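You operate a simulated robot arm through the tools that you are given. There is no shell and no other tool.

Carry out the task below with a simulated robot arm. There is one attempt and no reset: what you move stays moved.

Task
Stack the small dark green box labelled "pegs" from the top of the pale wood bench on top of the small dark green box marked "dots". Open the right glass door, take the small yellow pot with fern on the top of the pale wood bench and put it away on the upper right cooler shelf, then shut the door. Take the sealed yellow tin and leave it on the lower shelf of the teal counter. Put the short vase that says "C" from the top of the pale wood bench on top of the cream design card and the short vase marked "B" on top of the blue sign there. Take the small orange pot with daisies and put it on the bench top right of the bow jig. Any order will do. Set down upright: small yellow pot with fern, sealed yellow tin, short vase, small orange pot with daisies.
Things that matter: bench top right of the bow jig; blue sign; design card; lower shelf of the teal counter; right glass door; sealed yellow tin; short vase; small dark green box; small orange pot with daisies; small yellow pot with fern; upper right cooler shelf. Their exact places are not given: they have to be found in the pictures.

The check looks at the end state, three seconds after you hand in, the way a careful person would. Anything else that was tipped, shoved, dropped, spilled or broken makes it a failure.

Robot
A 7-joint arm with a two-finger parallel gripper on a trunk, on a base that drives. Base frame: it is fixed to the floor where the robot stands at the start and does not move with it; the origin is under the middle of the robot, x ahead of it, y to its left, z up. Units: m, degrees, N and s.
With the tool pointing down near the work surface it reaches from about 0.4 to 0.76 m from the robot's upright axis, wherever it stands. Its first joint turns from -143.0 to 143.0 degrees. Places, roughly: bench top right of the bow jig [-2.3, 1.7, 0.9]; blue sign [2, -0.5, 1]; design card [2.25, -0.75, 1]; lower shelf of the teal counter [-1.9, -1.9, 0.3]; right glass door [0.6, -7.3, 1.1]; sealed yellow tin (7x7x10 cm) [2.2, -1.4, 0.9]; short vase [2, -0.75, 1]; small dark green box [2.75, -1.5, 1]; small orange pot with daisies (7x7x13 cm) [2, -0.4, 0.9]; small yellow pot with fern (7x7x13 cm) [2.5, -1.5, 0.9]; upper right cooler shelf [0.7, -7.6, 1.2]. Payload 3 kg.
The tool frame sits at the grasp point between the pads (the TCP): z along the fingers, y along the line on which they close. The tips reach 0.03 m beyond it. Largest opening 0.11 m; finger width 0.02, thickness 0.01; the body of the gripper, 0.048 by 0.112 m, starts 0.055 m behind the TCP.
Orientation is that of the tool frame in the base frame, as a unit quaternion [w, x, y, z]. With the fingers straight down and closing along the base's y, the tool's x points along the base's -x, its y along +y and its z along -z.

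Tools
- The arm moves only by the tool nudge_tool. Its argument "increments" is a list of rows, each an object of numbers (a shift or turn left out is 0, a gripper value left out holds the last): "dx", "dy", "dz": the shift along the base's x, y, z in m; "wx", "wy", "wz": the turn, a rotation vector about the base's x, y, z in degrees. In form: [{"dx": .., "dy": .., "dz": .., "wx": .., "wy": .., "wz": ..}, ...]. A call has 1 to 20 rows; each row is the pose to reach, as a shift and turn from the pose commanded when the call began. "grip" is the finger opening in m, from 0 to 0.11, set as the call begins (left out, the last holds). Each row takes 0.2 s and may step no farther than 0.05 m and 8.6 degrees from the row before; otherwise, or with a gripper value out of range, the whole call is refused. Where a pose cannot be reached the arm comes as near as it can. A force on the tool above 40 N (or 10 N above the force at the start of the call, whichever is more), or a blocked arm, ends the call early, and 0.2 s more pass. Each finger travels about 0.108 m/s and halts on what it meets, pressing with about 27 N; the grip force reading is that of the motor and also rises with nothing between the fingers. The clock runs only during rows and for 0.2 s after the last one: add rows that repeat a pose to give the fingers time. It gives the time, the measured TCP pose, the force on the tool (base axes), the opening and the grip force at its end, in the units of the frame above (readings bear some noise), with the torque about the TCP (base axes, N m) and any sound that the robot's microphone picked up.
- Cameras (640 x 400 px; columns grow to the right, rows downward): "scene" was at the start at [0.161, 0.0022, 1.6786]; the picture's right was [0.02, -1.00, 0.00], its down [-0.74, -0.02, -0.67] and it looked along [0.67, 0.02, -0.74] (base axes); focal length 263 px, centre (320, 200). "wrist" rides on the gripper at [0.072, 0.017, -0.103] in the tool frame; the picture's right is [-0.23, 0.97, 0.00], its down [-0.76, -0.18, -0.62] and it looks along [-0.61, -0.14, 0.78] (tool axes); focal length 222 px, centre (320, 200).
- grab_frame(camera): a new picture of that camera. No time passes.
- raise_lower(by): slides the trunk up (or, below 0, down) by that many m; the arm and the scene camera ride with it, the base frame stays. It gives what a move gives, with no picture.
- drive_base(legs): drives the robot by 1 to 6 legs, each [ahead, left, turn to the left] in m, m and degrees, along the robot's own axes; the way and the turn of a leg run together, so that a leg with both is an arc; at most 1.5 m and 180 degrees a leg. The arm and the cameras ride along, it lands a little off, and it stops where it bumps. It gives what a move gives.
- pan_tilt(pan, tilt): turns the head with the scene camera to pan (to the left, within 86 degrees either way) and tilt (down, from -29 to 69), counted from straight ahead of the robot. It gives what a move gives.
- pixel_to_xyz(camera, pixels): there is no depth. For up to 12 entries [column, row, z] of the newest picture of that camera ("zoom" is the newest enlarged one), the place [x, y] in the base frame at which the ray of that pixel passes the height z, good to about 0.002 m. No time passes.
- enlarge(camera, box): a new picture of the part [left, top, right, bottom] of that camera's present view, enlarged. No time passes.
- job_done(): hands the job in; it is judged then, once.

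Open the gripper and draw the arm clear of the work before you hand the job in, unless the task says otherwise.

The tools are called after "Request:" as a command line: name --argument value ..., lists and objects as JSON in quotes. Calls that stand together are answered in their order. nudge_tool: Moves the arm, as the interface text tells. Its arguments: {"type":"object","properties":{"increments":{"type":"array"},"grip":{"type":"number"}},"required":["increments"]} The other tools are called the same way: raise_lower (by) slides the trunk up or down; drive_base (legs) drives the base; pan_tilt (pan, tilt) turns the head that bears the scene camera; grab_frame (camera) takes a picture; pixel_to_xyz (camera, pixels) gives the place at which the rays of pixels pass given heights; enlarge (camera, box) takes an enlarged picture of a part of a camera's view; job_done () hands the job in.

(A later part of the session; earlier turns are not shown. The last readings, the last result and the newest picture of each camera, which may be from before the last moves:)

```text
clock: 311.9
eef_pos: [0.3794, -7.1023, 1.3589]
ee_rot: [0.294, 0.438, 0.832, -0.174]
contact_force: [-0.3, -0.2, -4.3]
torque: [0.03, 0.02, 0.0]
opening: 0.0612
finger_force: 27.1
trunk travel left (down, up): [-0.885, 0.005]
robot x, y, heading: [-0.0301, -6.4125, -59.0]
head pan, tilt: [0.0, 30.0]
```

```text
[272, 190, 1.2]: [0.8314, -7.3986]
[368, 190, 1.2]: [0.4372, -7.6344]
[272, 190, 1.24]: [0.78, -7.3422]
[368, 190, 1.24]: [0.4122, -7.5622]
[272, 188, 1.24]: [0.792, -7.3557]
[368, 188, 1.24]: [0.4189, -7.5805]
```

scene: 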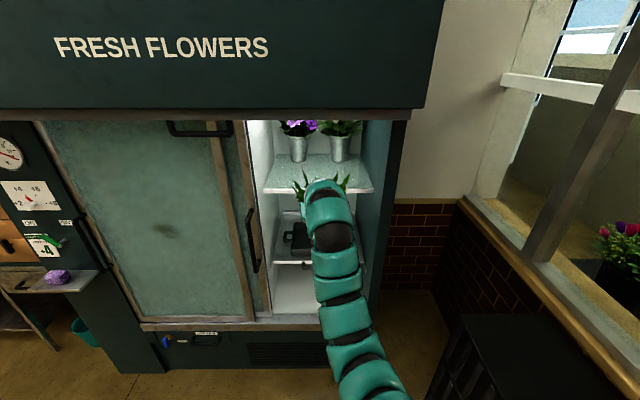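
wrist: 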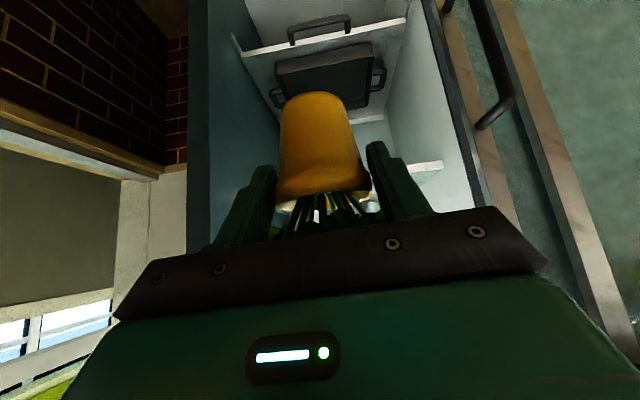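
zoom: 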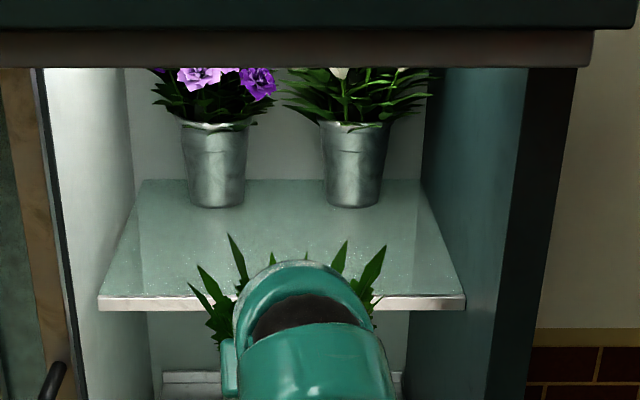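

Shelf top z≈1.24, front edge b≈0.147, buckets from b≈0.40, header bottom ≈1.58. I lower the pot to z 1.335 (3.5 cm above the shelf) and drive in by small legs.

Request:
nudge_tool --increments '[{"dz": -0.012}, {"dz": -0.024}, {"dz": -0.024}]'

Request:
drive_base --legs '[[0.1, 0, 0], [0.1, 0, 0], [0.1, 0, 0]]'

Request:
grab_frame --camera "scene"

Request:
grab_frame --camera "wrist"

```text
clock: 312.7
eef_pos: [0.3793, -7.1021, 1.3348]
ee_rot: [0.293, 0.438, 0.832, -0.174]
contact_force: [0.3, 0.2, -3.7]
torque: [0.08, 0.09, -0.03]
opening: 0.0615
finger_force: 27.4
trunk travel left (down, up): [-0.885, 0.005]
robot x, y, heading: [-0.0306, -6.4082, -58.9]
head pan, tilt: [0.0, 30.0]
```

```text
clock: 315.4
eef_pos: [0.5347, -7.3605, 1.3338]
ee_rot: [0.292, 0.438, 0.832, -0.174]
contact_force: [0.0, 0.2, -3.4]
torque: [0.07, 0.05, 0.03]
opening: 0.0612
finger_force: 26.9
trunk travel left (down, up): [-0.885, 0.005]
robot x, y, heading: [0.1211, -6.6708, -58.8]
head pan, tilt: [0.0, 30.0]
```

```text
taken
```

scene: 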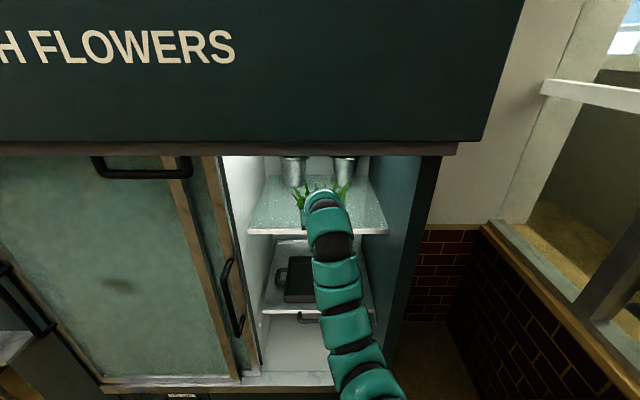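

```text
taken
```

wrist: 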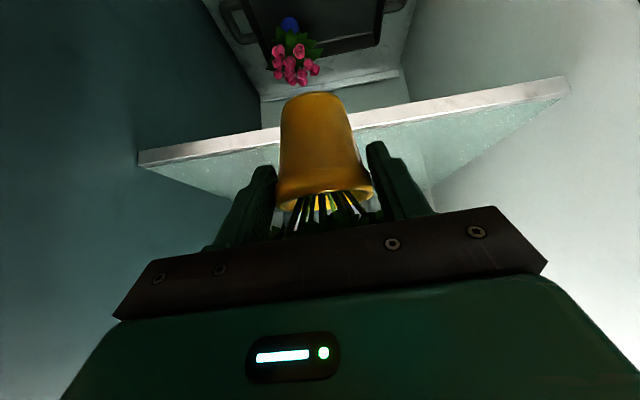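

The wrist view confirms the pot base is above the shelf plane (edge at row ~130). I drive in 0.2 m more.

Request:
drive_base --legs '[[0.1, 0, 0], [0.1, 0, 0]]'

Request:
grab_frame --camera "scene"

Request:
grab_frame --camera "wrist"

```text
clock: 317.2
eef_pos: [0.6371, -7.5318, 1.3337]
ee_rot: [0.293, 0.438, 0.832, -0.173]
contact_force: [0.1, -0.1, -4.8]
torque: [0.09, 0.04, 0.03]
opening: 0.061
finger_force: 27.0
trunk travel left (down, up): [-0.885, 0.005]
robot x, y, heading: [0.2281, -6.8373, -59.5]
head pan, tilt: [0.0, 30.0]
```

```text
taken
```

scene: 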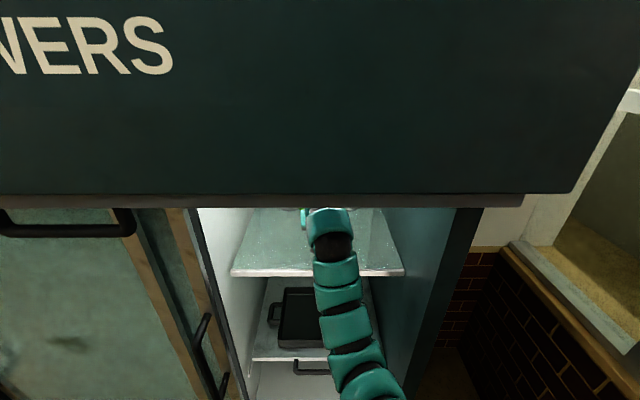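

```text
taken
```

wrist: 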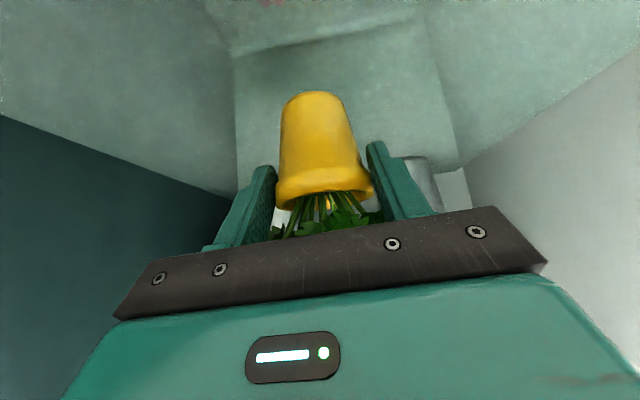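

The pot is above the free front half of the shelf (b≈0.24). I lower it gently to contact.

Request:
nudge_tool --increments '[{"dz": -0.008}, {"dz": -0.016}, {"dz": -0.024}, {"dz": -0.028}]'

Request:
nudge_tool --increments '[{"dz": -0.003}, {"dz": -0.005}]'

```text
clock: 318.2
eef_pos: [0.6364, -7.5309, 1.3085]
ee_rot: [0.294, 0.438, 0.832, -0.174]
contact_force: [0.3, 0.0, -3.4]
torque: [0.05, 0.02, 0.04]
opening: 0.0614
finger_force: 27.0
trunk travel left (down, up): [-0.885, 0.005]
robot x, y, heading: [0.2314, -6.8416, -59.2]
head pan, tilt: [0.0, 30.0]
```

```text
clock: 318.8
eef_pos: [0.6368, -7.5312, 1.3018]
ee_rot: [0.293, 0.438, 0.832, -0.174]
contact_force: [-0.6, 0.4, -3.7]
torque: [0.05, 0.03, 0.0]
opening: 0.0613
finger_force: 26.4
trunk travel left (down, up): [-0.885, 0.005]
robot x, y, heading: [0.2276, -6.8403, -59.3]
head pan, tilt: [0.0, 30.0]
```

Not touching yet at z 1.302. I continue downward in 3–4 mm steps.

Request:
nudge_tool --increments '[{"dz": -0.003}, {"dz": -0.004}]'

Request:
nudge_tool --increments '[{"dz": -0.003}, {"dz": -0.004}]'

```text
clock: 319.4
eef_pos: [0.6358, -7.53, 1.3004]
ee_rot: [0.296, 0.439, 0.83, -0.176]
contact_force: [1.6, -4.9, 11.2]
torque: [-0.15, -0.39, -0.08]
opening: 0.0614
finger_force: 27.4
trunk travel left (down, up): [-0.885, 0.005]
robot x, y, heading: [0.2279, -6.8397, -58.9]
head pan, tilt: [0.0, 30.0]
```

```text
clock: 320.0
eef_pos: [0.6343, -7.5293, 1.2931]
ee_rot: [0.294, 0.438, 0.832, -0.174]
contact_force: [-3.1, 3.0, 5.8]
torque: [-0.07, -0.03, -0.03]
opening: 0.0581
finger_force: 27.5
trunk travel left (down, up): [-0.885, 0.005]
robot x, y, heading: [0.2295, -6.841, -59.1]
head pan, tilt: [0.0, 30.0]
```

The pot stands on the shelf (contact at z≈1.300). I open the fingers and check.

Request:
nudge_tool --increments '[{"dz": 0.001}, {"dz": 0.002}, {"dz": 0.002}, {"dz": 0.002}]' --grip 0.085

Request:
grab_frame --camera "wrist"

```text
clock: 321.0
eef_pos: [0.6357, -7.5307, 1.295]
ee_rot: [0.293, 0.438, 0.832, -0.173]
contact_force: [0.2, 0.5, 0.0]
torque: [0.02, 0.01, 0.01]
opening: 0.0849
finger_force: 0.2
trunk travel left (down, up): [-0.885, 0.005]
robot x, y, heading: [0.2269, -6.8393, -59.1]
head pan, tilt: [0.0, 30.0]
```

```text
taken
```

wrist: 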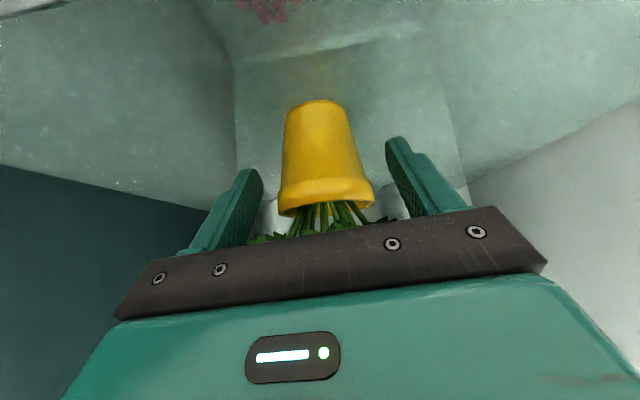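

Released cleanly and upright. I withdraw straight back with the arm, then back the base out of the cooler.

Request:
nudge_tool --increments '[{"dx": -0.013, "dy": 0.0214}, {"dx": -0.0259, "dy": 0.0428}, {"dx": -0.0389, "dy": 0.0641}, {"dx": -0.0518, "dy": 0.0855}]'

Request:
drive_base --legs '[[-0.3, 0, 0], [-0.25, 0, 0]]'

Request:
grab_frame --camera "scene"

Request:
enlarge --camera "scene" --box '[230, 100, 430, 225]'

```text
clock: 322.0
eef_pos: [0.5839, -7.4457, 1.2959]
ee_rot: [0.293, 0.438, 0.832, -0.174]
contact_force: [-0.4, -0.5, -0.1]
torque: [-0.01, 0.02, 0.04]
opening: 0.0851
finger_force: 0.0
trunk travel left (down, up): [-0.885, 0.005]
robot x, y, heading: [0.2302, -6.8403, -59.2]
head pan, tilt: [0.0, 30.0]
```

```text
clock: 325.5
eef_pos: [0.3, -6.9725, 1.2959]
ee_rot: [0.294, 0.439, 0.831, -0.174]
contact_force: [-0.8, -0.1, 0.2]
torque: [-0.03, 0.02, 0.0]
opening: 0.0851
finger_force: 0.2
trunk travel left (down, up): [-0.885, 0.005]
robot x, y, heading: [-0.0567, -6.371, -59.0]
head pan, tilt: [0.0, 30.0]
```

```text
taken
```

scene: 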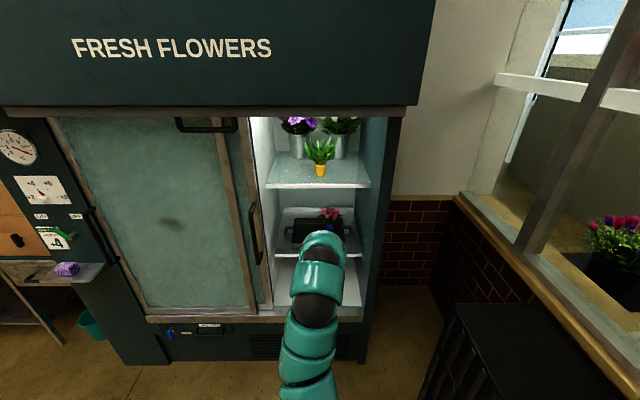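

```text
3.20 times, centred on (330, 162) of scene
```

zoom: 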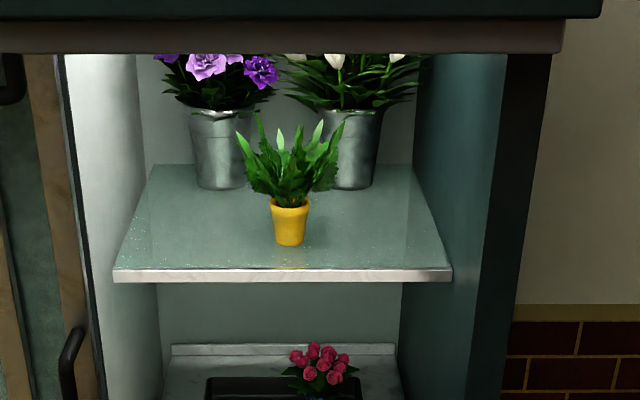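

The fern stands upright on the upper right shelf. Now to shut the door: I set the tool horizontal again (10° pitch, z≈1.115, 0.2 m to the right) with a 0.04 m fork.

Request:
nudge_tool --increments '[{"dx": -0.028, "dy": -0.0086, "dz": -0.026, "wx": -4.9, "wy": -2.94}, {"dx": -0.056, "dy": -0.017, "dz": -0.052, "wx": -9.8, "wy": -5.9}, {"dx": -0.084, "dy": -0.026, "dz": -0.078, "wx": -14.7, "wy": -8.8}, {"dx": -0.112, "dy": -0.034, "dz": -0.103, "wx": -19.6, "wy": -11.8}, {"dx": -0.14, "dy": -0.043, "dz": -0.13, "wx": -24.5, "wy": -14.7}, {"dx": -0.168, "dy": -0.051, "dz": -0.155, "wx": -29.4, "wy": -17.7}, {"dx": -0.197, "dy": -0.06, "dz": -0.181, "wx": -34.3, "wy": -20.6}, {"dx": -0.197, "dy": -0.06, "dz": -0.181, "wx": -34.3, "wy": -20.6}]' --grip 0.045

```text
clock: 327.3
eef_pos: [0.102, -7.0337, 1.1146]
ee_rot: [0.551, 0.357, 0.678, -0.331]
contact_force: [0.4, -0.8, -0.1]
torque: [-0.01, -0.01, -0.01]
opening: 0.0453
finger_force: 0.1
trunk travel left (down, up): [-0.885, 0.005]
robot x, y, heading: [-0.0556, -6.3663, -59.3]
head pan, tilt: [0.0, 30.0]
```

I drive left 0.5 m and forward 0.2 m to bring the fork in front of the handle.

Request:
drive_base --legs '[[0, 0.5, 0], [0.18, 0, 0.4]]'

Request:
grab_frame --camera "scene"

Request:
grab_frame --camera "wrist"

```text
clock: 331.4
eef_pos: [0.6302, -6.9341, 1.1137]
ee_rot: [0.552, 0.355, 0.679, -0.328]
contact_force: [0.2, -0.1, -0.7]
torque: [0.02, 0.04, 0.01]
opening: 0.0451
finger_force: 0.1
trunk travel left (down, up): [-0.885, 0.005]
robot x, y, heading: [0.4687, -6.2694, -58.7]
head pan, tilt: [0.0, 30.0]
```

```text
taken
```

scene: 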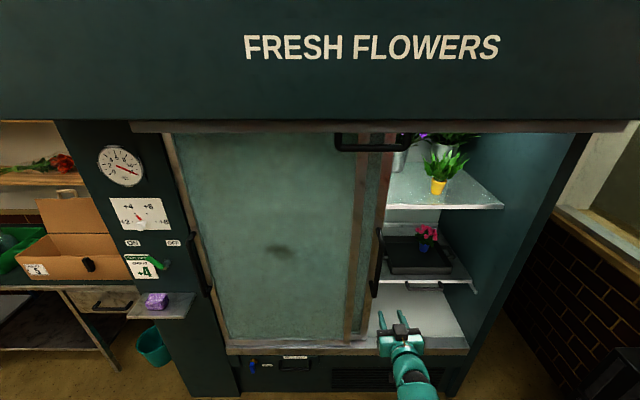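

```text
taken
```

wrist: 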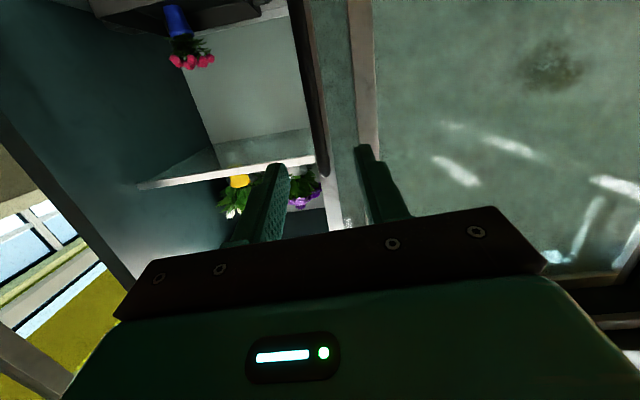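

The bar is centred between the fingers' lines, ≈0.25 m ahead. I drive 0.1 m and advance the rest with the arm.

Request:
drive_base --legs '[[0.1, 0, 0]]'

Request:
grab_frame --camera "wrist"

```text
clock: 332.5
eef_pos: [0.682, -7.0204, 1.1152]
ee_rot: [0.551, 0.355, 0.68, -0.328]
contact_force: [0.4, -0.1, 0.6]
torque: [0.01, -0.02, 0.03]
opening: 0.0451
finger_force: 0.0
trunk travel left (down, up): [-0.885, 0.005]
robot x, y, heading: [0.5193, -6.3539, -58.7]
head pan, tilt: [0.0, 30.0]
```

```text
taken
```

wrist: 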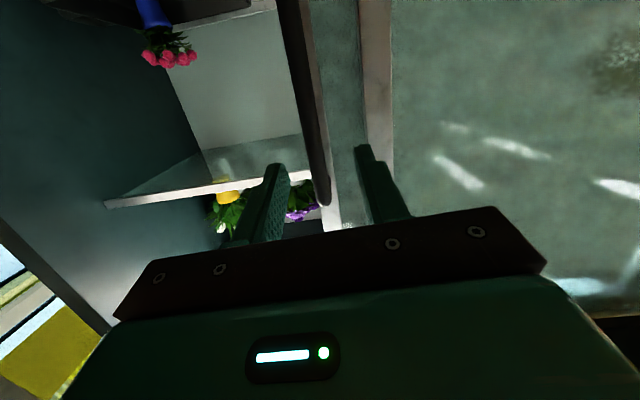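

The bar is about 1 cm right of the axis; I advance 0.13 m with an 8 mm shift right.

Request:
nudge_tool --increments '[{"dx": 0.0144, "dy": -0.0294}, {"dx": 0.0288, "dy": -0.0589}, {"dx": 0.0432, "dy": -0.0884}, {"dx": 0.0576, "dy": -0.1178}, {"dx": 0.0576, "dy": -0.1178}]'

Request:
grab_frame --camera "wrist"

Request:
enlarge --camera "scene" --box '[330, 200, 450, 350]'

```text
clock: 333.7
eef_pos: [0.7392, -7.1374, 1.1164]
ee_rot: [0.553, 0.354, 0.679, -0.328]
contact_force: [0.0, 0.0, 0.2]
torque: [0.0, 0.02, 0.01]
opening: 0.045
finger_force: 0.0
trunk travel left (down, up): [-0.885, 0.005]
robot x, y, heading: [0.5166, -6.3526, -58.8]
head pan, tilt: [0.0, 30.0]
```

```text
taken
```

wrist: 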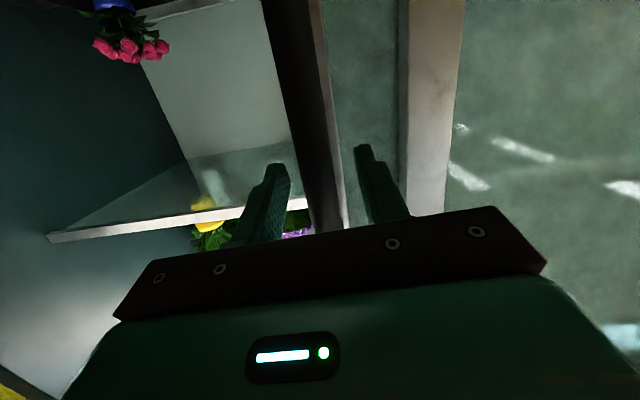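

```text
2.67 times, centred on (390, 275) of scene
```

zoom: 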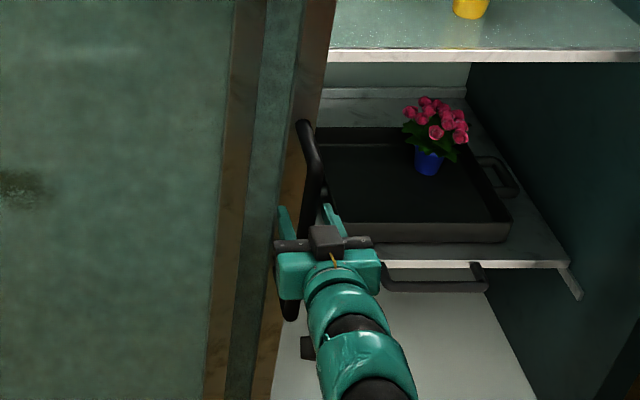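

The fork straddles the bar. I slide the robot right to push the door shut, first 0.1 m to check.

Request:
drive_base --legs '[[0, -0.1, 0]]'

Request:
grab_frame --camera "scene"

```text
clock: 334.9
eef_pos: [0.6525, -7.1903, 1.1143]
ee_rot: [0.551, 0.356, 0.68, -0.328]
contact_force: [-0.5, -0.1, -0.2]
torque: [0.0, -0.05, 0.01]
opening: 0.0449
finger_force: 0.1
trunk travel left (down, up): [-0.885, 0.005]
robot x, y, heading: [0.4348, -6.4073, -58.8]
head pan, tilt: [0.0, 30.0]
```

```text
taken
```

scene: 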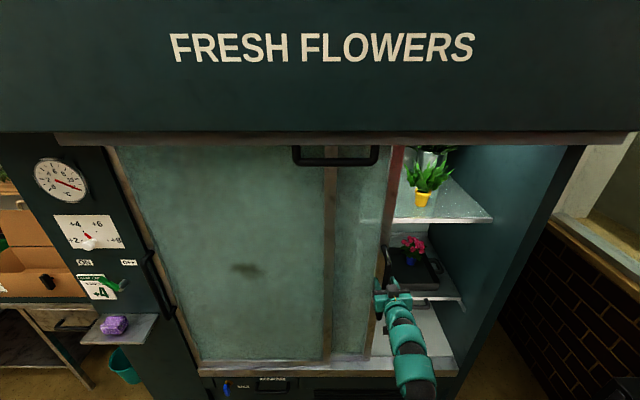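

The door follows. I continue to the right in steps.

Request:
drive_base --legs '[[0, -0.12, 0], [0, -0.12, 0], [0, -0.1, 0]]'

Request:
grab_frame --camera "scene"

```text
clock: 337.7
eef_pos: [0.3628, -7.3662, 1.1152]
ee_rot: [0.552, 0.355, 0.679, -0.328]
contact_force: [-0.5, 0.3, 0.1]
torque: [0.01, 0.0, -0.01]
opening: 0.0451
finger_force: 0.1
trunk travel left (down, up): [-0.885, 0.005]
robot x, y, heading: [0.1447, -6.5817, -59.1]
head pan, tilt: [0.0, 30.0]
```

```text
taken
```

scene: 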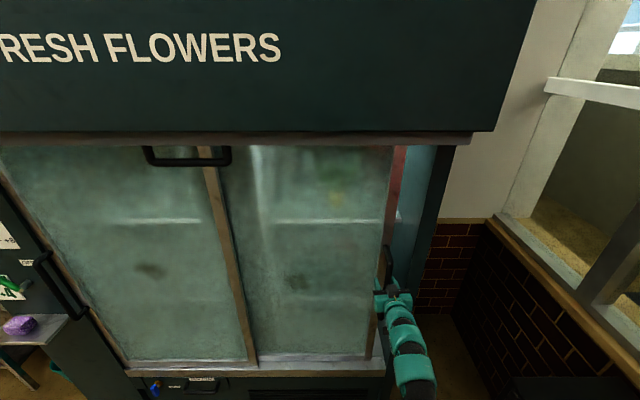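

Nearly closed, about 8 cm to go. I push on in small steps until the stop is felt.

Request:
drive_base --legs '[[0, -0.06, 0]]'

Request:
drive_base --legs '[[0, -0.025, 0]]'

Request:
grab_frame --camera "scene"

```text
clock: 338.7
eef_pos: [0.308, -7.3968, 1.1139]
ee_rot: [0.551, 0.357, 0.679, -0.329]
contact_force: [-4.8, -3.6, -2.3]
torque: [0.14, -0.09, -0.04]
opening: 0.0476
finger_force: 2.8
trunk travel left (down, up): [-0.885, 0.005]
robot x, y, heading: [0.0909, -6.6112, -58.9]
head pan, tilt: [0.0, 30.0]
```

```text
clock: 339.5
eef_pos: [0.2877, -7.4118, 1.1149]
ee_rot: [0.551, 0.356, 0.679, -0.329]
contact_force: [0.6, 0.0, -0.1]
torque: [0.0, -0.02, 0.03]
opening: 0.0449
finger_force: 0.0
trunk travel left (down, up): [-0.885, 0.005]
robot x, y, heading: [0.0762, -6.6229, -59.2]
head pan, tilt: [0.0, 30.0]
```

```text
taken
```

scene: 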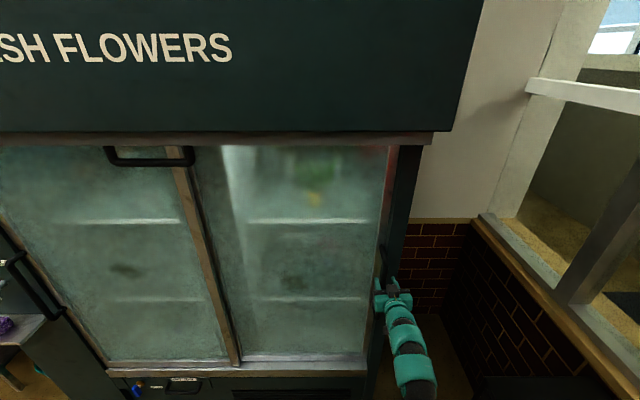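

It looks closed. I nudge the tool 1.2 cm further right with the arm to make sure the door is hard against its stop.

Request:
nudge_tool --increments '[{"dx": -0.004, "dy": -0.0025}, {"dx": -0.0075, "dy": -0.0045}, {"dx": -0.0105, "dy": -0.0062}, {"dx": -0.0105, "dy": -0.0062}]'

Request:
enlarge --camera "scene" --box '[340, 130, 440, 330]'

```text
clock: 340.5
eef_pos: [0.2801, -7.4149, 1.1156]
ee_rot: [0.551, 0.356, 0.679, -0.33]
contact_force: [11.4, 4.9, 1.3]
torque: [-0.08, -0.24, 0.09]
opening: 0.0509
finger_force: 6.2
trunk travel left (down, up): [-0.885, 0.005]
robot x, y, heading: [0.0696, -6.6249, -59.1]
head pan, tilt: [0.0, 30.0]
```

```text
2.00 times, centred on (390, 230) of scene
```

zoom: 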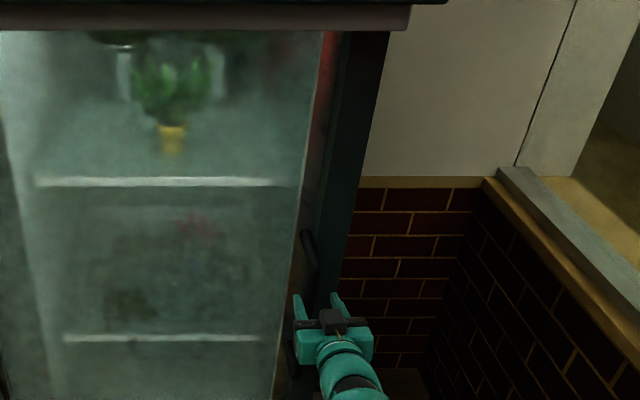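

The stop pushes back with ≈12 N: the door is fully shut. I relax the side pressure and withdraw straight back.

Request:
nudge_tool --increments '[{"dx": 0.007, "dy": 0.004}, {"dx": -0.006, "dy": 0.025}, {"dx": -0.026, "dy": 0.06}, {"dx": -0.046, "dy": 0.094}, {"dx": -0.066, "dy": 0.128}]'

Request:
drive_base --legs '[[-0.5, 0.1, 0]]'

Request:
grab_frame --camera "scene"

```text
clock: 341.7
eef_pos: [0.2099, -7.2862, 1.1144]
ee_rot: [0.552, 0.355, 0.679, -0.33]
contact_force: [-0.4, 0.0, -0.3]
torque: [0.01, -0.01, 0.01]
opening: 0.0447
finger_force: 0.0
trunk travel left (down, up): [-0.885, 0.005]
robot x, y, heading: [0.0726, -6.627, -59.0]
head pan, tilt: [0.0, 30.0]
```

```text
clock: 344.7
eef_pos: [0.0383, -6.8018, 1.1137]
ee_rot: [0.552, 0.354, 0.68, -0.328]
contact_force: [-0.7, 0.0, 0.4]
torque: [-0.02, 0.02, 0.0]
opening: 0.045
finger_force: 0.0
trunk travel left (down, up): [-0.885, 0.005]
robot x, y, heading: [-0.1095, -6.1427, -58.6]
head pan, tilt: [0.0, 30.0]
```

```text
taken
```

scene: 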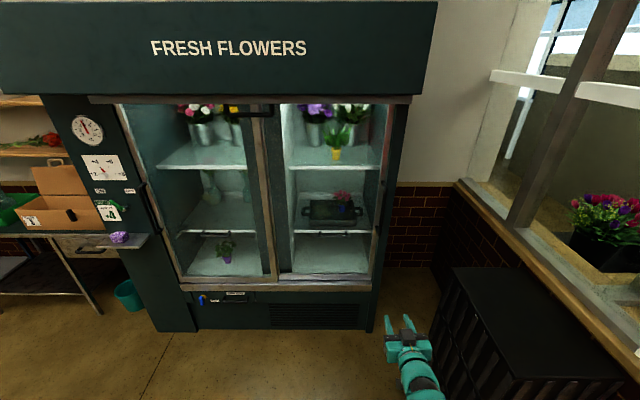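

The door is shut and the fern is inside. Next the yellow tin: I drive back to the bench.

Request:
drive_base --legs '[[0, 1.5, 0], [0, 1.5, 0], [0, 0.6, 0], [-1.4, 0, 0], [-1.35, 0, 0]]'

Request:
drive_base --legs '[[0, 0, 90.5]]'

Request:
pan_tilt --pan 0 --tilt 45

Request:
grab_frame --camera "scene"

```text
clock: 375.1
eef_pos: [1.648, -2.548, 1.1134]
ee_rot: [0.555, 0.349, 0.682, -0.324]
contact_force: [0.4, 0.2, 0.4]
torque: [-0.03, 0.03, 0.01]
opening: 0.0451
finger_force: 0.0
trunk travel left (down, up): [-0.885, 0.005]
robot x, y, heading: [1.4943, -1.8921, -57.7]
head pan, tilt: [0.0, 30.0]
```

```text
clock: 379.3
eef_pos: [2.1515, -1.7305, 1.1148]
ee_rot: [0.62, -0.239, 0.729, 0.165]
contact_force: [0.1, 0.6, 0.1]
torque: [-0.01, -0.06, -0.03]
opening: 0.0449
finger_force: 0.1
trunk travel left (down, up): [-0.885, 0.005]
robot x, y, heading: [1.4929, -1.8917, 32.6]
head pan, tilt: [0.0, 30.0]
```

```text
clock: 380.1
eef_pos: [2.1509, -1.7309, 1.1156]
ee_rot: [0.62, -0.239, 0.729, 0.164]
contact_force: [-0.7, -0.3, -0.4]
torque: [0.01, -0.01, 0.04]
opening: 0.0449
finger_force: 0.1
trunk travel left (down, up): [-0.885, 0.005]
robot x, y, heading: [1.4921, -1.8908, 32.7]
head pan, tilt: [0.0, 45.0]
```

```text
taken
```

scene: 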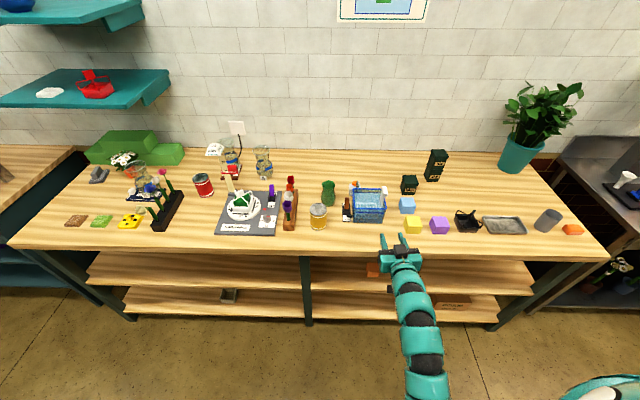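

The tin is at (318,215), dead ahead. I enlarge it to get its exact place.

Request:
enlarge --camera "scene" --box '[270, 170, 398, 250]'

```text
5.00 times, centred on (334, 210) of scene
```

zoom: 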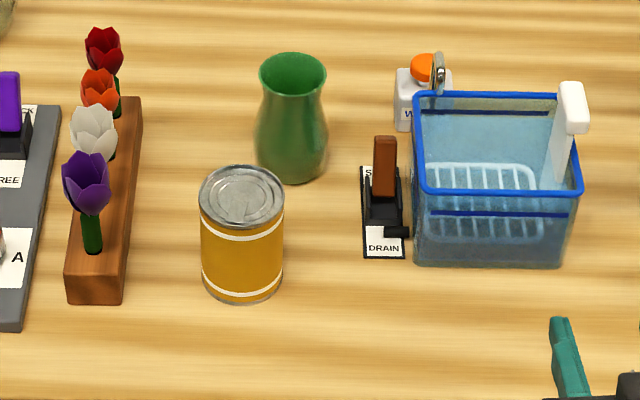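

Request:
pixel_to_xyz --camera "zoom" --pixels '[[243, 302, 0.9], [202, 280, 0.9], [284, 278, 0.9], [242, 195, 1.0], [200, 195, 1.0], [285, 195, 1.0], [122, 300, 0.9], [140, 100, 0.94], [362, 255, 0.9], [295, 183, 0.9]]'

```text
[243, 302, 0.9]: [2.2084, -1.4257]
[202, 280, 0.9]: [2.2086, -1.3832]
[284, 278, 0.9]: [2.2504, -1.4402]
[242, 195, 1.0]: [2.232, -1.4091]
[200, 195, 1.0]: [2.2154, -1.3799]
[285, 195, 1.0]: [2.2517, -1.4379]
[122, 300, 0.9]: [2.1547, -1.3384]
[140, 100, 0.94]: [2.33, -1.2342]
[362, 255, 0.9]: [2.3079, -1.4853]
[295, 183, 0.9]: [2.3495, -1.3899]
```

Tin centre ≈(2.236,-1.408), 7 cm wide, 10 cm tall, with ~7 cm free on both sides. I bring the tool in line with it, pitched 30°, still in front of the bench.

Request:
nudge_tool --increments '[{"dx": -0.0216, "dy": 0.0336, "wx": -2.2, "wy": 3.4}, {"dx": -0.0432, "dy": 0.0672, "wx": -4.3, "wy": 6.7}, {"dx": -0.0648, "dy": 0.1008, "wx": -6.5, "wy": 10.1}, {"dx": -0.0864, "dy": 0.1344, "wx": -8.6, "wy": 13.5}, {"dx": -0.108, "dy": 0.168, "wx": -10.8, "wy": 16.8}, {"dx": -0.108, "dy": 0.168, "wx": -10.8, "wy": 16.8}]' --grip 0.1

Request:
drive_base --legs '[[0.1, 0, 0]]'

```text
clock: 381.5
eef_pos: [2.0435, -1.5637, 1.1144]
ee_rot: [0.482, -0.268, 0.824, 0.128]
contact_force: [-0.4, -0.6, 0.5]
torque: [-0.01, 0.0, 0.03]
opening: 0.1001
finger_force: 0.0
trunk travel left (down, up): [-0.885, 0.005]
robot x, y, heading: [1.4906, -1.8883, 32.8]
head pan, tilt: [0.0, 45.0]
```

```text
clock: 382.6
eef_pos: [2.1264, -1.5073, 1.1127]
ee_rot: [0.482, -0.27, 0.824, 0.129]
contact_force: [-0.9, 0.0, 0.3]
torque: [0.0, -0.02, 0.01]
opening: 0.1003
finger_force: 0.2
trunk travel left (down, up): [-0.885, 0.005]
robot x, y, heading: [1.578, -1.8362, 32.9]
head pan, tilt: [0.0, 45.0]
```

Heading 33°, pitch 30°. I go to the pre-grasp point and check with the wrist camera.

Request:
nudge_tool --increments '[{"dx": 0.007, "dy": 0.014, "dz": -0.035}, {"dx": 0.014, "dy": 0.028, "dz": -0.07}, {"dx": 0.0213, "dy": 0.042, "dz": -0.106}, {"dx": 0.0213, "dy": 0.042, "dz": -0.106}]'

Request:
grab_frame --camera "wrist"

Request:
enlarge --camera "scene" --box '[240, 160, 400, 270]'

```text
clock: 383.6
eef_pos: [2.1491, -1.466, 1.0074]
ee_rot: [0.482, -0.27, 0.824, 0.129]
contact_force: [-0.9, -0.1, -0.2]
torque: [-0.01, 0.0, 0.0]
opening: 0.0998
finger_force: 0.0
trunk travel left (down, up): [-0.885, 0.005]
robot x, y, heading: [1.5756, -1.8349, 32.8]
head pan, tilt: [0.0, 45.0]
```

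```text
taken
```

wrist: 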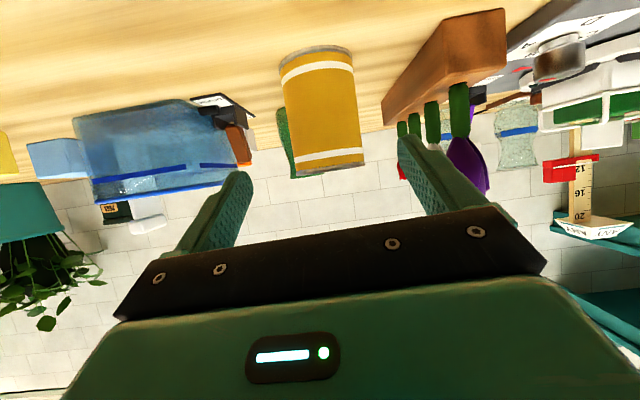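

```text
3.64 times, centred on (320, 215) of scene
```

zoom: 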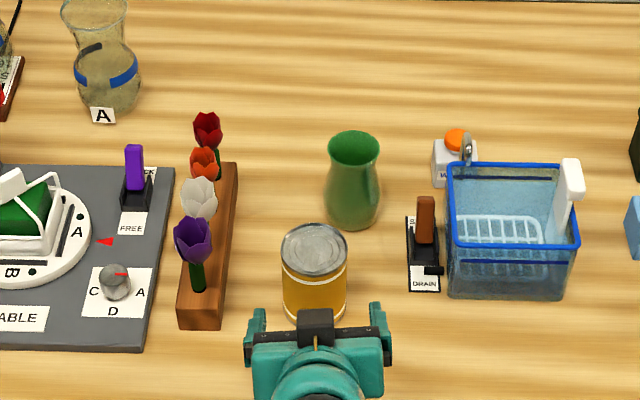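

The tin is centred. I advance along the tool axis so the fingers straddle it.

Request:
nudge_tool --increments '[{"dx": 0.02, "dy": 0.013, "dz": -0.014}, {"dx": 0.04, "dy": 0.026, "dz": -0.0275}, {"dx": 0.06, "dy": 0.039, "dz": -0.041}, {"dx": 0.0785, "dy": 0.052, "dz": -0.055}, {"dx": 0.0785, "dy": 0.052, "dz": -0.055}]'

Request:
grab_frame --camera "wrist"

```text
clock: 384.8
eef_pos: [2.2258, -1.4129, 0.953]
ee_rot: [0.482, -0.271, 0.823, 0.13]
contact_force: [-0.6, -0.7, 0.9]
torque: [-0.02, -0.01, 0.02]
opening: 0.0998
finger_force: 0.0
trunk travel left (down, up): [-0.885, 0.005]
robot x, y, heading: [1.5787, -1.8373, 32.6]
head pan, tilt: [0.0, 45.0]
```

```text
taken
```

wrist: 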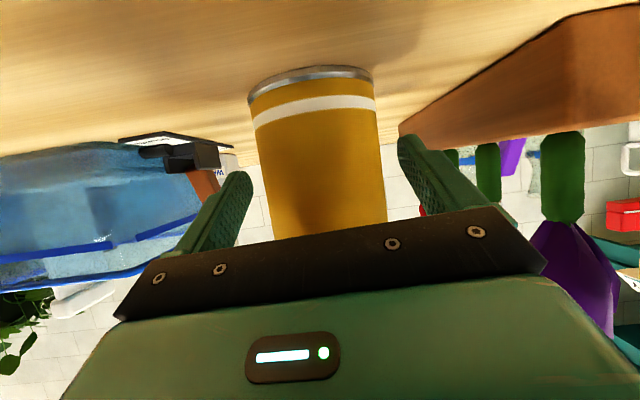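

The tin sits between the fingers. I close and lift a little.

Request:
nudge_tool --increments '[{"dz": 0}, {"dz": 0}, {"dz": 0}, {"dz": 0}]' --grip 0.03

Request:
nudge_tool --increments '[{"dz": 0.015}, {"dz": 0.03}, {"dz": 0.05}, {"dz": 0.05}]'

Request:
grab_frame --camera "wrist"

```text
clock: 385.8
eef_pos: [2.227, -1.4128, 0.9513]
ee_rot: [0.483, -0.27, 0.823, 0.129]
contact_force: [-0.4, 0.4, 0.4]
torque: [0.07, 0.08, -0.03]
opening: 0.0679
finger_force: 26.7
trunk travel left (down, up): [-0.885, 0.005]
robot x, y, heading: [1.5798, -1.8363, 32.9]
head pan, tilt: [0.0, 45.0]
```

```text
clock: 386.8
eef_pos: [2.227, -1.414, 1.0006]
ee_rot: [0.481, -0.271, 0.824, 0.129]
contact_force: [0.7, 0.2, -2.5]
torque: [0.01, 0.02, -0.01]
opening: 0.068
finger_force: 26.9
trunk travel left (down, up): [-0.885, 0.005]
robot x, y, heading: [1.5755, -1.8365, 32.7]
head pan, tilt: [0.0, 45.0]
```

```text
taken
```

wrist: 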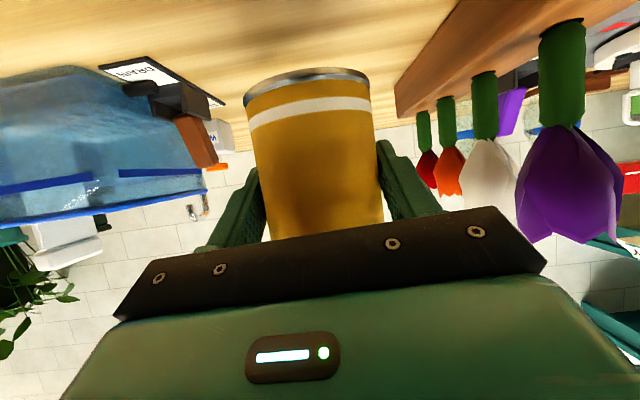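

The tin is held (≈2.5 N). I raise it, back off 0.4 m and slide left along the aisle toward the start area, to look at the teal counter.

Request:
nudge_tool --increments '[{"dz": 0.03}, {"dz": 0.06}, {"dz": 0.09}]'

Request:
drive_base --legs '[[-0.3, 0, 0], [0, 1.3, 0], [0, 1.1, 0]]'

Request:
drive_base --legs '[[0, 0, 70], [0, 0, 70]]'

Request:
pan_tilt --pan 20 --tilt 20

Request:
grab_frame --camera "scene"

```text
clock: 387.6
eef_pos: [2.2278, -1.4162, 1.0939]
ee_rot: [0.482, -0.27, 0.823, 0.129]
contact_force: [0.0, 0.3, -2.3]
torque: [-0.02, -0.01, -0.06]
opening: 0.0681
finger_force: 26.9
trunk travel left (down, up): [-0.885, 0.005]
robot x, y, heading: [1.5825, -1.8357, 32.6]
head pan, tilt: [0.0, 45.0]
```

```text
clock: 401.1
eef_pos: [0.6317, 0.4418, 1.0917]
ee_rot: [0.481, -0.278, 0.821, 0.134]
contact_force: [0.0, 0.3, -3.5]
torque: [-0.03, 0.0, -0.01]
opening: 0.0674
finger_force: 27.2
trunk travel left (down, up): [-0.885, 0.005]
robot x, y, heading: [-0.0098, 0.0052, 33.7]
head pan, tilt: [0.0, 45.0]
```

```text
clock: 407.6
eef_pos: [-0.7811, 0.0855, 1.0926]
ee_rot: [-0.038, 0.867, -0.018, -0.497]
contact_force: [0.3, -0.3, -3.6]
torque: [0.0, -0.04, -0.01]
opening: 0.0673
finger_force: 26.7
trunk travel left (down, up): [-0.885, 0.005]
robot x, y, heading: [-0.0138, 0.0091, 173.9]
head pan, tilt: [0.0, 45.0]
```

```text
clock: 408.4
eef_pos: [-0.783, 0.0865, 1.0928]
ee_rot: [-0.037, 0.867, -0.018, -0.497]
contact_force: [-0.3, 0.4, -3.4]
torque: [0.0, -0.01, -0.01]
opening: 0.0674
finger_force: 27.1
trunk travel left (down, up): [-0.885, 0.005]
robot x, y, heading: [-0.0099, 0.0115, 174.2]
head pan, tilt: [20.0, 20.0]
```

```text
taken
```

scene: 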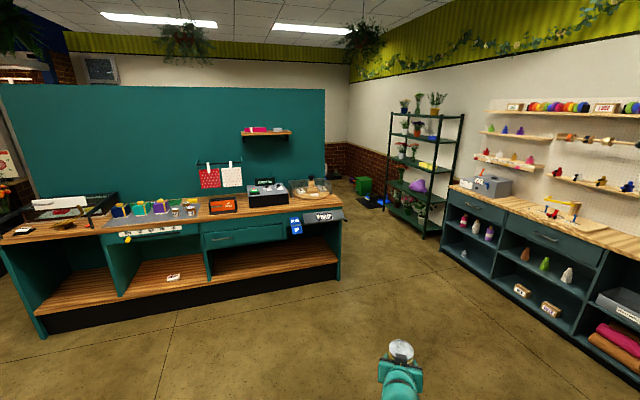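

The teal counter with its wooden lower shelf is at left, the bow-jig bench at right. I measure the counter's lower shelf.

Request:
enlarge --camera "scene" --box '[0, 180, 350, 340]'

Request:
pixel_to_xyz --camera "scene" --pixels '[[340, 263, 0.3], [212, 285, 0.3], [205, 288, 0.3], [122, 300, 0.3], [45, 316, 0.3], [340, 280, 0], [47, 333, 0], [275, 262, 0.3], [165, 280, 0.3], [340, 205, 0.9], [30, 245, 0.9]]'

```text
1.83 times, centred on (175, 260) of scene
```

zoom: 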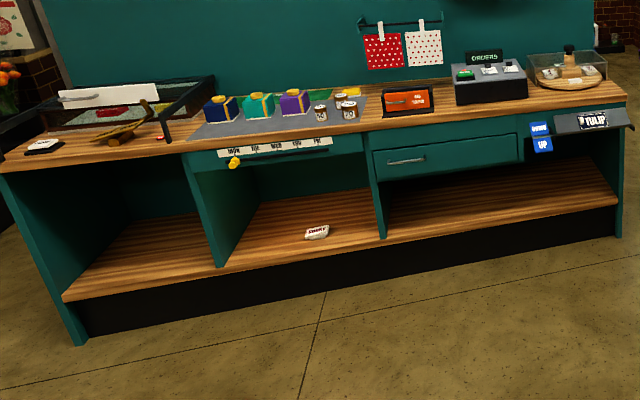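

```text
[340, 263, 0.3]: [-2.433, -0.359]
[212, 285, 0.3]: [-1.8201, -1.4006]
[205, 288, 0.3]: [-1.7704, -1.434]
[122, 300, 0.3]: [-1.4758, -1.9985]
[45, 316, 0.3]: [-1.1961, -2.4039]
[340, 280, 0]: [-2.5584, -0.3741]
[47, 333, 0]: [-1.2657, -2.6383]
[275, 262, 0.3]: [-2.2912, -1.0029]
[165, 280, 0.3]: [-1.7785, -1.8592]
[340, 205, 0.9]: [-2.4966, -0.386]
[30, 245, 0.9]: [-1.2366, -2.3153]
```

The counter front lies at n≈−3.33 (facing the table); the middle bay (u −0.97…−0.30) holds a small white card near its front. I turn to face the counter, drive up to it and look again.

Request:
drive_base --legs '[[0, 0, 37.5], [0.9, 0, 0], [0.7, 0, 0]]'

Request:
pan_tilt --pan 30 --tilt 35

Request:
grab_frame --camera "scene"

```text
clock: 418.4
eef_pos: [-2.0158, -1.2582, 1.0919]
ee_rot: [0.127, 0.824, 0.267, -0.483]
contact_force: [0.3, -0.1, -2.9]
torque: [0.0, -0.02, -0.03]
opening: 0.0673
finger_force: 26.9
trunk travel left (down, up): [-0.885, 0.005]
robot x, y, heading: [-1.3593, -0.8411, -147.7]
head pan, tilt: [20.0, 20.0]
```

```text
clock: 419.2
eef_pos: [-2.0151, -1.2579, 1.0924]
ee_rot: [0.128, 0.824, 0.267, -0.482]
contact_force: [-0.2, 0.5, -2.9]
torque: [0.0, -0.07, 0.01]
opening: 0.0676
finger_force: 27.3
trunk travel left (down, up): [-0.885, 0.005]
robot x, y, heading: [-1.3617, -0.8451, -147.7]
head pan, tilt: [30.0, 35.0]
```

```text
taken
```

scene: 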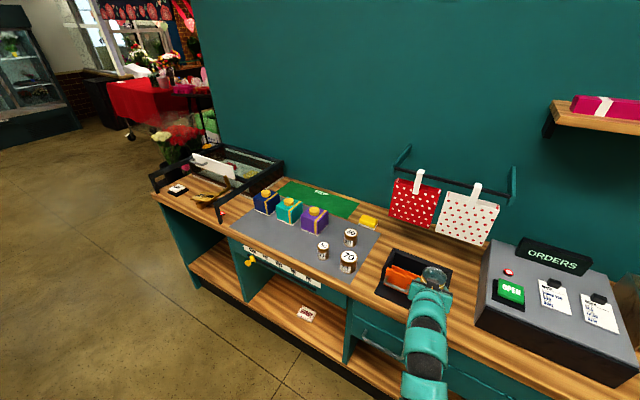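

I check the table on my left before sliding sideways.

Request:
pan_tilt --pan 84 --tilt 45

Request:
grab_frame --camera "scene"

```text
clock: 420.4
eef_pos: [-2.0146, -1.2572, 1.0919]
ee_rot: [0.126, 0.825, 0.266, -0.482]
contact_force: [-0.4, 1.0, -2.1]
torque: [0.01, -0.03, -0.02]
opening: 0.0675
finger_force: 26.5
trunk travel left (down, up): [-0.885, 0.005]
robot x, y, heading: [-1.3618, -0.8424, -147.9]
head pan, tilt: [84.0, 45.0]
```

```text
taken
```

scene: 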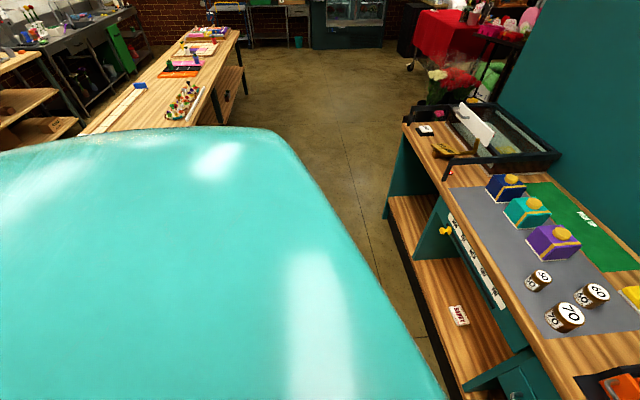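

I query the table's edge on this side.

Request:
pixel_to_xyz --camera "scene" --pixels '[[190, 120, 0.9], [238, 32, 0.9], [222, 65, 0.9], [455, 317, 0.3], [425, 325, 0.3], [405, 125, 0.9]]'

```text
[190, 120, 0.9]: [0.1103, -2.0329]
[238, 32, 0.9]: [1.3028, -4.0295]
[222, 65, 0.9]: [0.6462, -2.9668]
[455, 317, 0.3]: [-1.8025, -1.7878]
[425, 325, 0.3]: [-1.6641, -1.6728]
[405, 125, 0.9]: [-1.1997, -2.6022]
```

The table's near edge is at n≈−2.01 and the white card at u≈−0.65, n≈−3.50. I'll set the tin left of the card at u≈−0.455. First I draw the arm back off the counter and slide left 0.76 m.

Request:
nudge_tool --increments '[{"dx": 0.032, "dy": 0.02}, {"dx": 0.064, "dy": 0.04}, {"dx": 0.096, "dy": 0.06}, {"dx": 0.127, "dy": 0.08}]'

Request:
drive_base --legs '[[0, 0.4, 0], [0, 0.35, 0]]'

Request:
pan_tilt --pan 0 --tilt 50

Request:
grab_frame --camera "scene"

```text
clock: 421.4
eef_pos: [-1.8854, -1.1758, 1.093]
ee_rot: [0.128, 0.825, 0.266, -0.483]
contact_force: [0.1, -0.5, -3.3]
torque: [0.01, -0.03, 0.01]
opening: 0.0672
finger_force: 27.1
trunk travel left (down, up): [-0.885, 0.005]
robot x, y, heading: [-1.3579, -0.8417, -147.7]
head pan, tilt: [84.0, 45.0]
```

```text
clock: 425.8
eef_pos: [-1.4859, -1.8127, 1.0926]
ee_rot: [0.126, 0.825, 0.265, -0.483]
contact_force: [0.2, 0.0, -3.6]
torque: [0.03, -0.02, -0.01]
opening: 0.0672
finger_force: 27.6
trunk travel left (down, up): [-0.885, 0.005]
robot x, y, heading: [-0.9624, -1.4755, -147.9]
head pan, tilt: [84.0, 45.0]
```

```text
clock: 427.4
eef_pos: [-1.4869, -1.812, 1.0922]
ee_rot: [0.127, 0.825, 0.266, -0.482]
contact_force: [0.5, -1.0, -2.9]
torque: [-0.04, -0.02, 0.0]
opening: 0.0672
finger_force: 27.1
trunk travel left (down, up): [-0.885, 0.005]
robot x, y, heading: [-0.9628, -1.4758, -147.8]
head pan, tilt: [0.0, 50.0]
```

```text
taken
```

scene: 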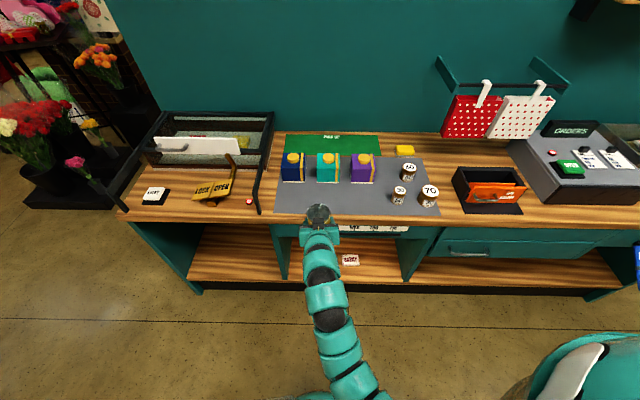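

The tool is lined up with the bay's left part. I back 6 cm for clearance from the counter front and lower the trunk 0.70 m.

Request:
drive_base --legs '[[-0.06, 0, 0]]'

Request:
raise_lower --by -0.35

Request:
raise_lower --by -0.33

Request:
pan_tilt --pan 0 --tilt 35

Request:
grab_frame --camera "scene"

Request:
grab_frame --camera "wrist"

```text
clock: 428.3
eef_pos: [-1.435, -1.7785, 1.0934]
ee_rot: [0.127, 0.824, 0.266, -0.483]
contact_force: [-0.2, -0.5, -2.8]
torque: [0.01, -0.03, -0.01]
opening: 0.0672
finger_force: 27.4
trunk travel left (down, up): [-0.885, 0.005]
robot x, y, heading: [-0.912, -1.444, -147.6]
head pan, tilt: [0.0, 50.0]
```

```text
clock: 431.7
eef_pos: [-1.4361, -1.7805, 0.7416]
ee_rot: [0.127, 0.825, 0.266, -0.482]
contact_force: [0.8, 0.2, -3.6]
torque: [0.05, -0.03, -0.02]
opening: 0.0672
finger_force: 26.6
trunk travel left (down, up): [-0.535, 0.355]
robot x, y, heading: [-0.9096, -1.4496, -147.8]
head pan, tilt: [0.0, 50.0]
```

```text
clock: 435.0
eef_pos: [-1.4365, -1.7804, 0.4115]
ee_rot: [0.126, 0.825, 0.266, -0.482]
contact_force: [0.0, 0.5, -3.7]
torque: [0.04, 0.01, 0.01]
opening: 0.0673
finger_force: 27.3
trunk travel left (down, up): [-0.205, 0.685]
robot x, y, heading: [-0.9127, -1.4459, -147.9]
head pan, tilt: [0.0, 50.0]
```

```text
clock: 435.8
eef_pos: [-1.4365, -1.7805, 0.4126]
ee_rot: [0.127, 0.824, 0.267, -0.483]
contact_force: [-0.8, -0.1, -3.1]
torque: [-0.02, 0.0, -0.04]
opening: 0.0673
finger_force: 26.9
trunk travel left (down, up): [-0.205, 0.685]
robot x, y, heading: [-0.9099, -1.4451, -147.8]
head pan, tilt: [0.0, 35.0]
```

```text
taken
```

scene: 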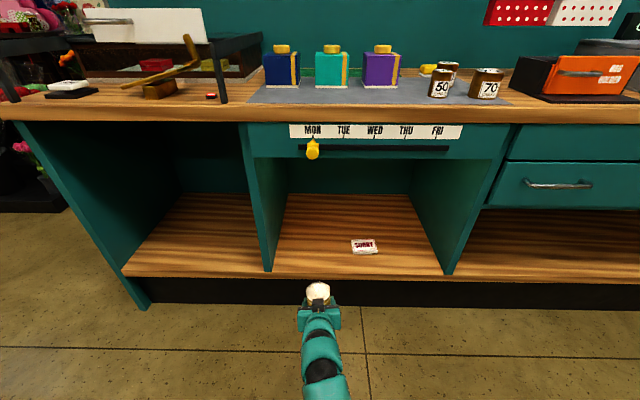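

```text
taken
```

wrist: 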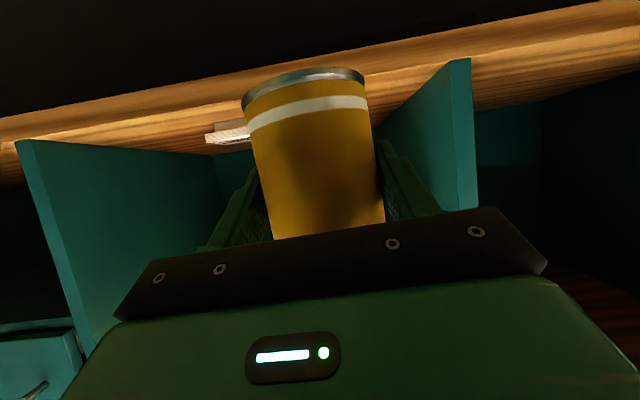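

A clear view of the bay: the SORRY card at (364,246), dividers at columns ~270 and ~445. I query positions at z 0.3 to verify shelf height and target.

Request:
pixel_to_xyz --camera "scene" --pixels '[[350, 271, 0.3], [350, 271, 0.25], [350, 271, 0.35], [364, 247, 0.3], [270, 268, 0.3], [445, 272, 0.3], [350, 255, 0.3], [313, 235, 0.3], [375, 252, 0.3]]'

```text
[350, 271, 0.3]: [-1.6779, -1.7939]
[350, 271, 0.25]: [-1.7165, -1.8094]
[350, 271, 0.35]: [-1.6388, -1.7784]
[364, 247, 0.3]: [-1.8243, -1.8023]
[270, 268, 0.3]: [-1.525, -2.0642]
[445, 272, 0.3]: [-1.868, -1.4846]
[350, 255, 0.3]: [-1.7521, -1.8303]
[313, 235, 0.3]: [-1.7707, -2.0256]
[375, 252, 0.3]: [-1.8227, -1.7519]
```

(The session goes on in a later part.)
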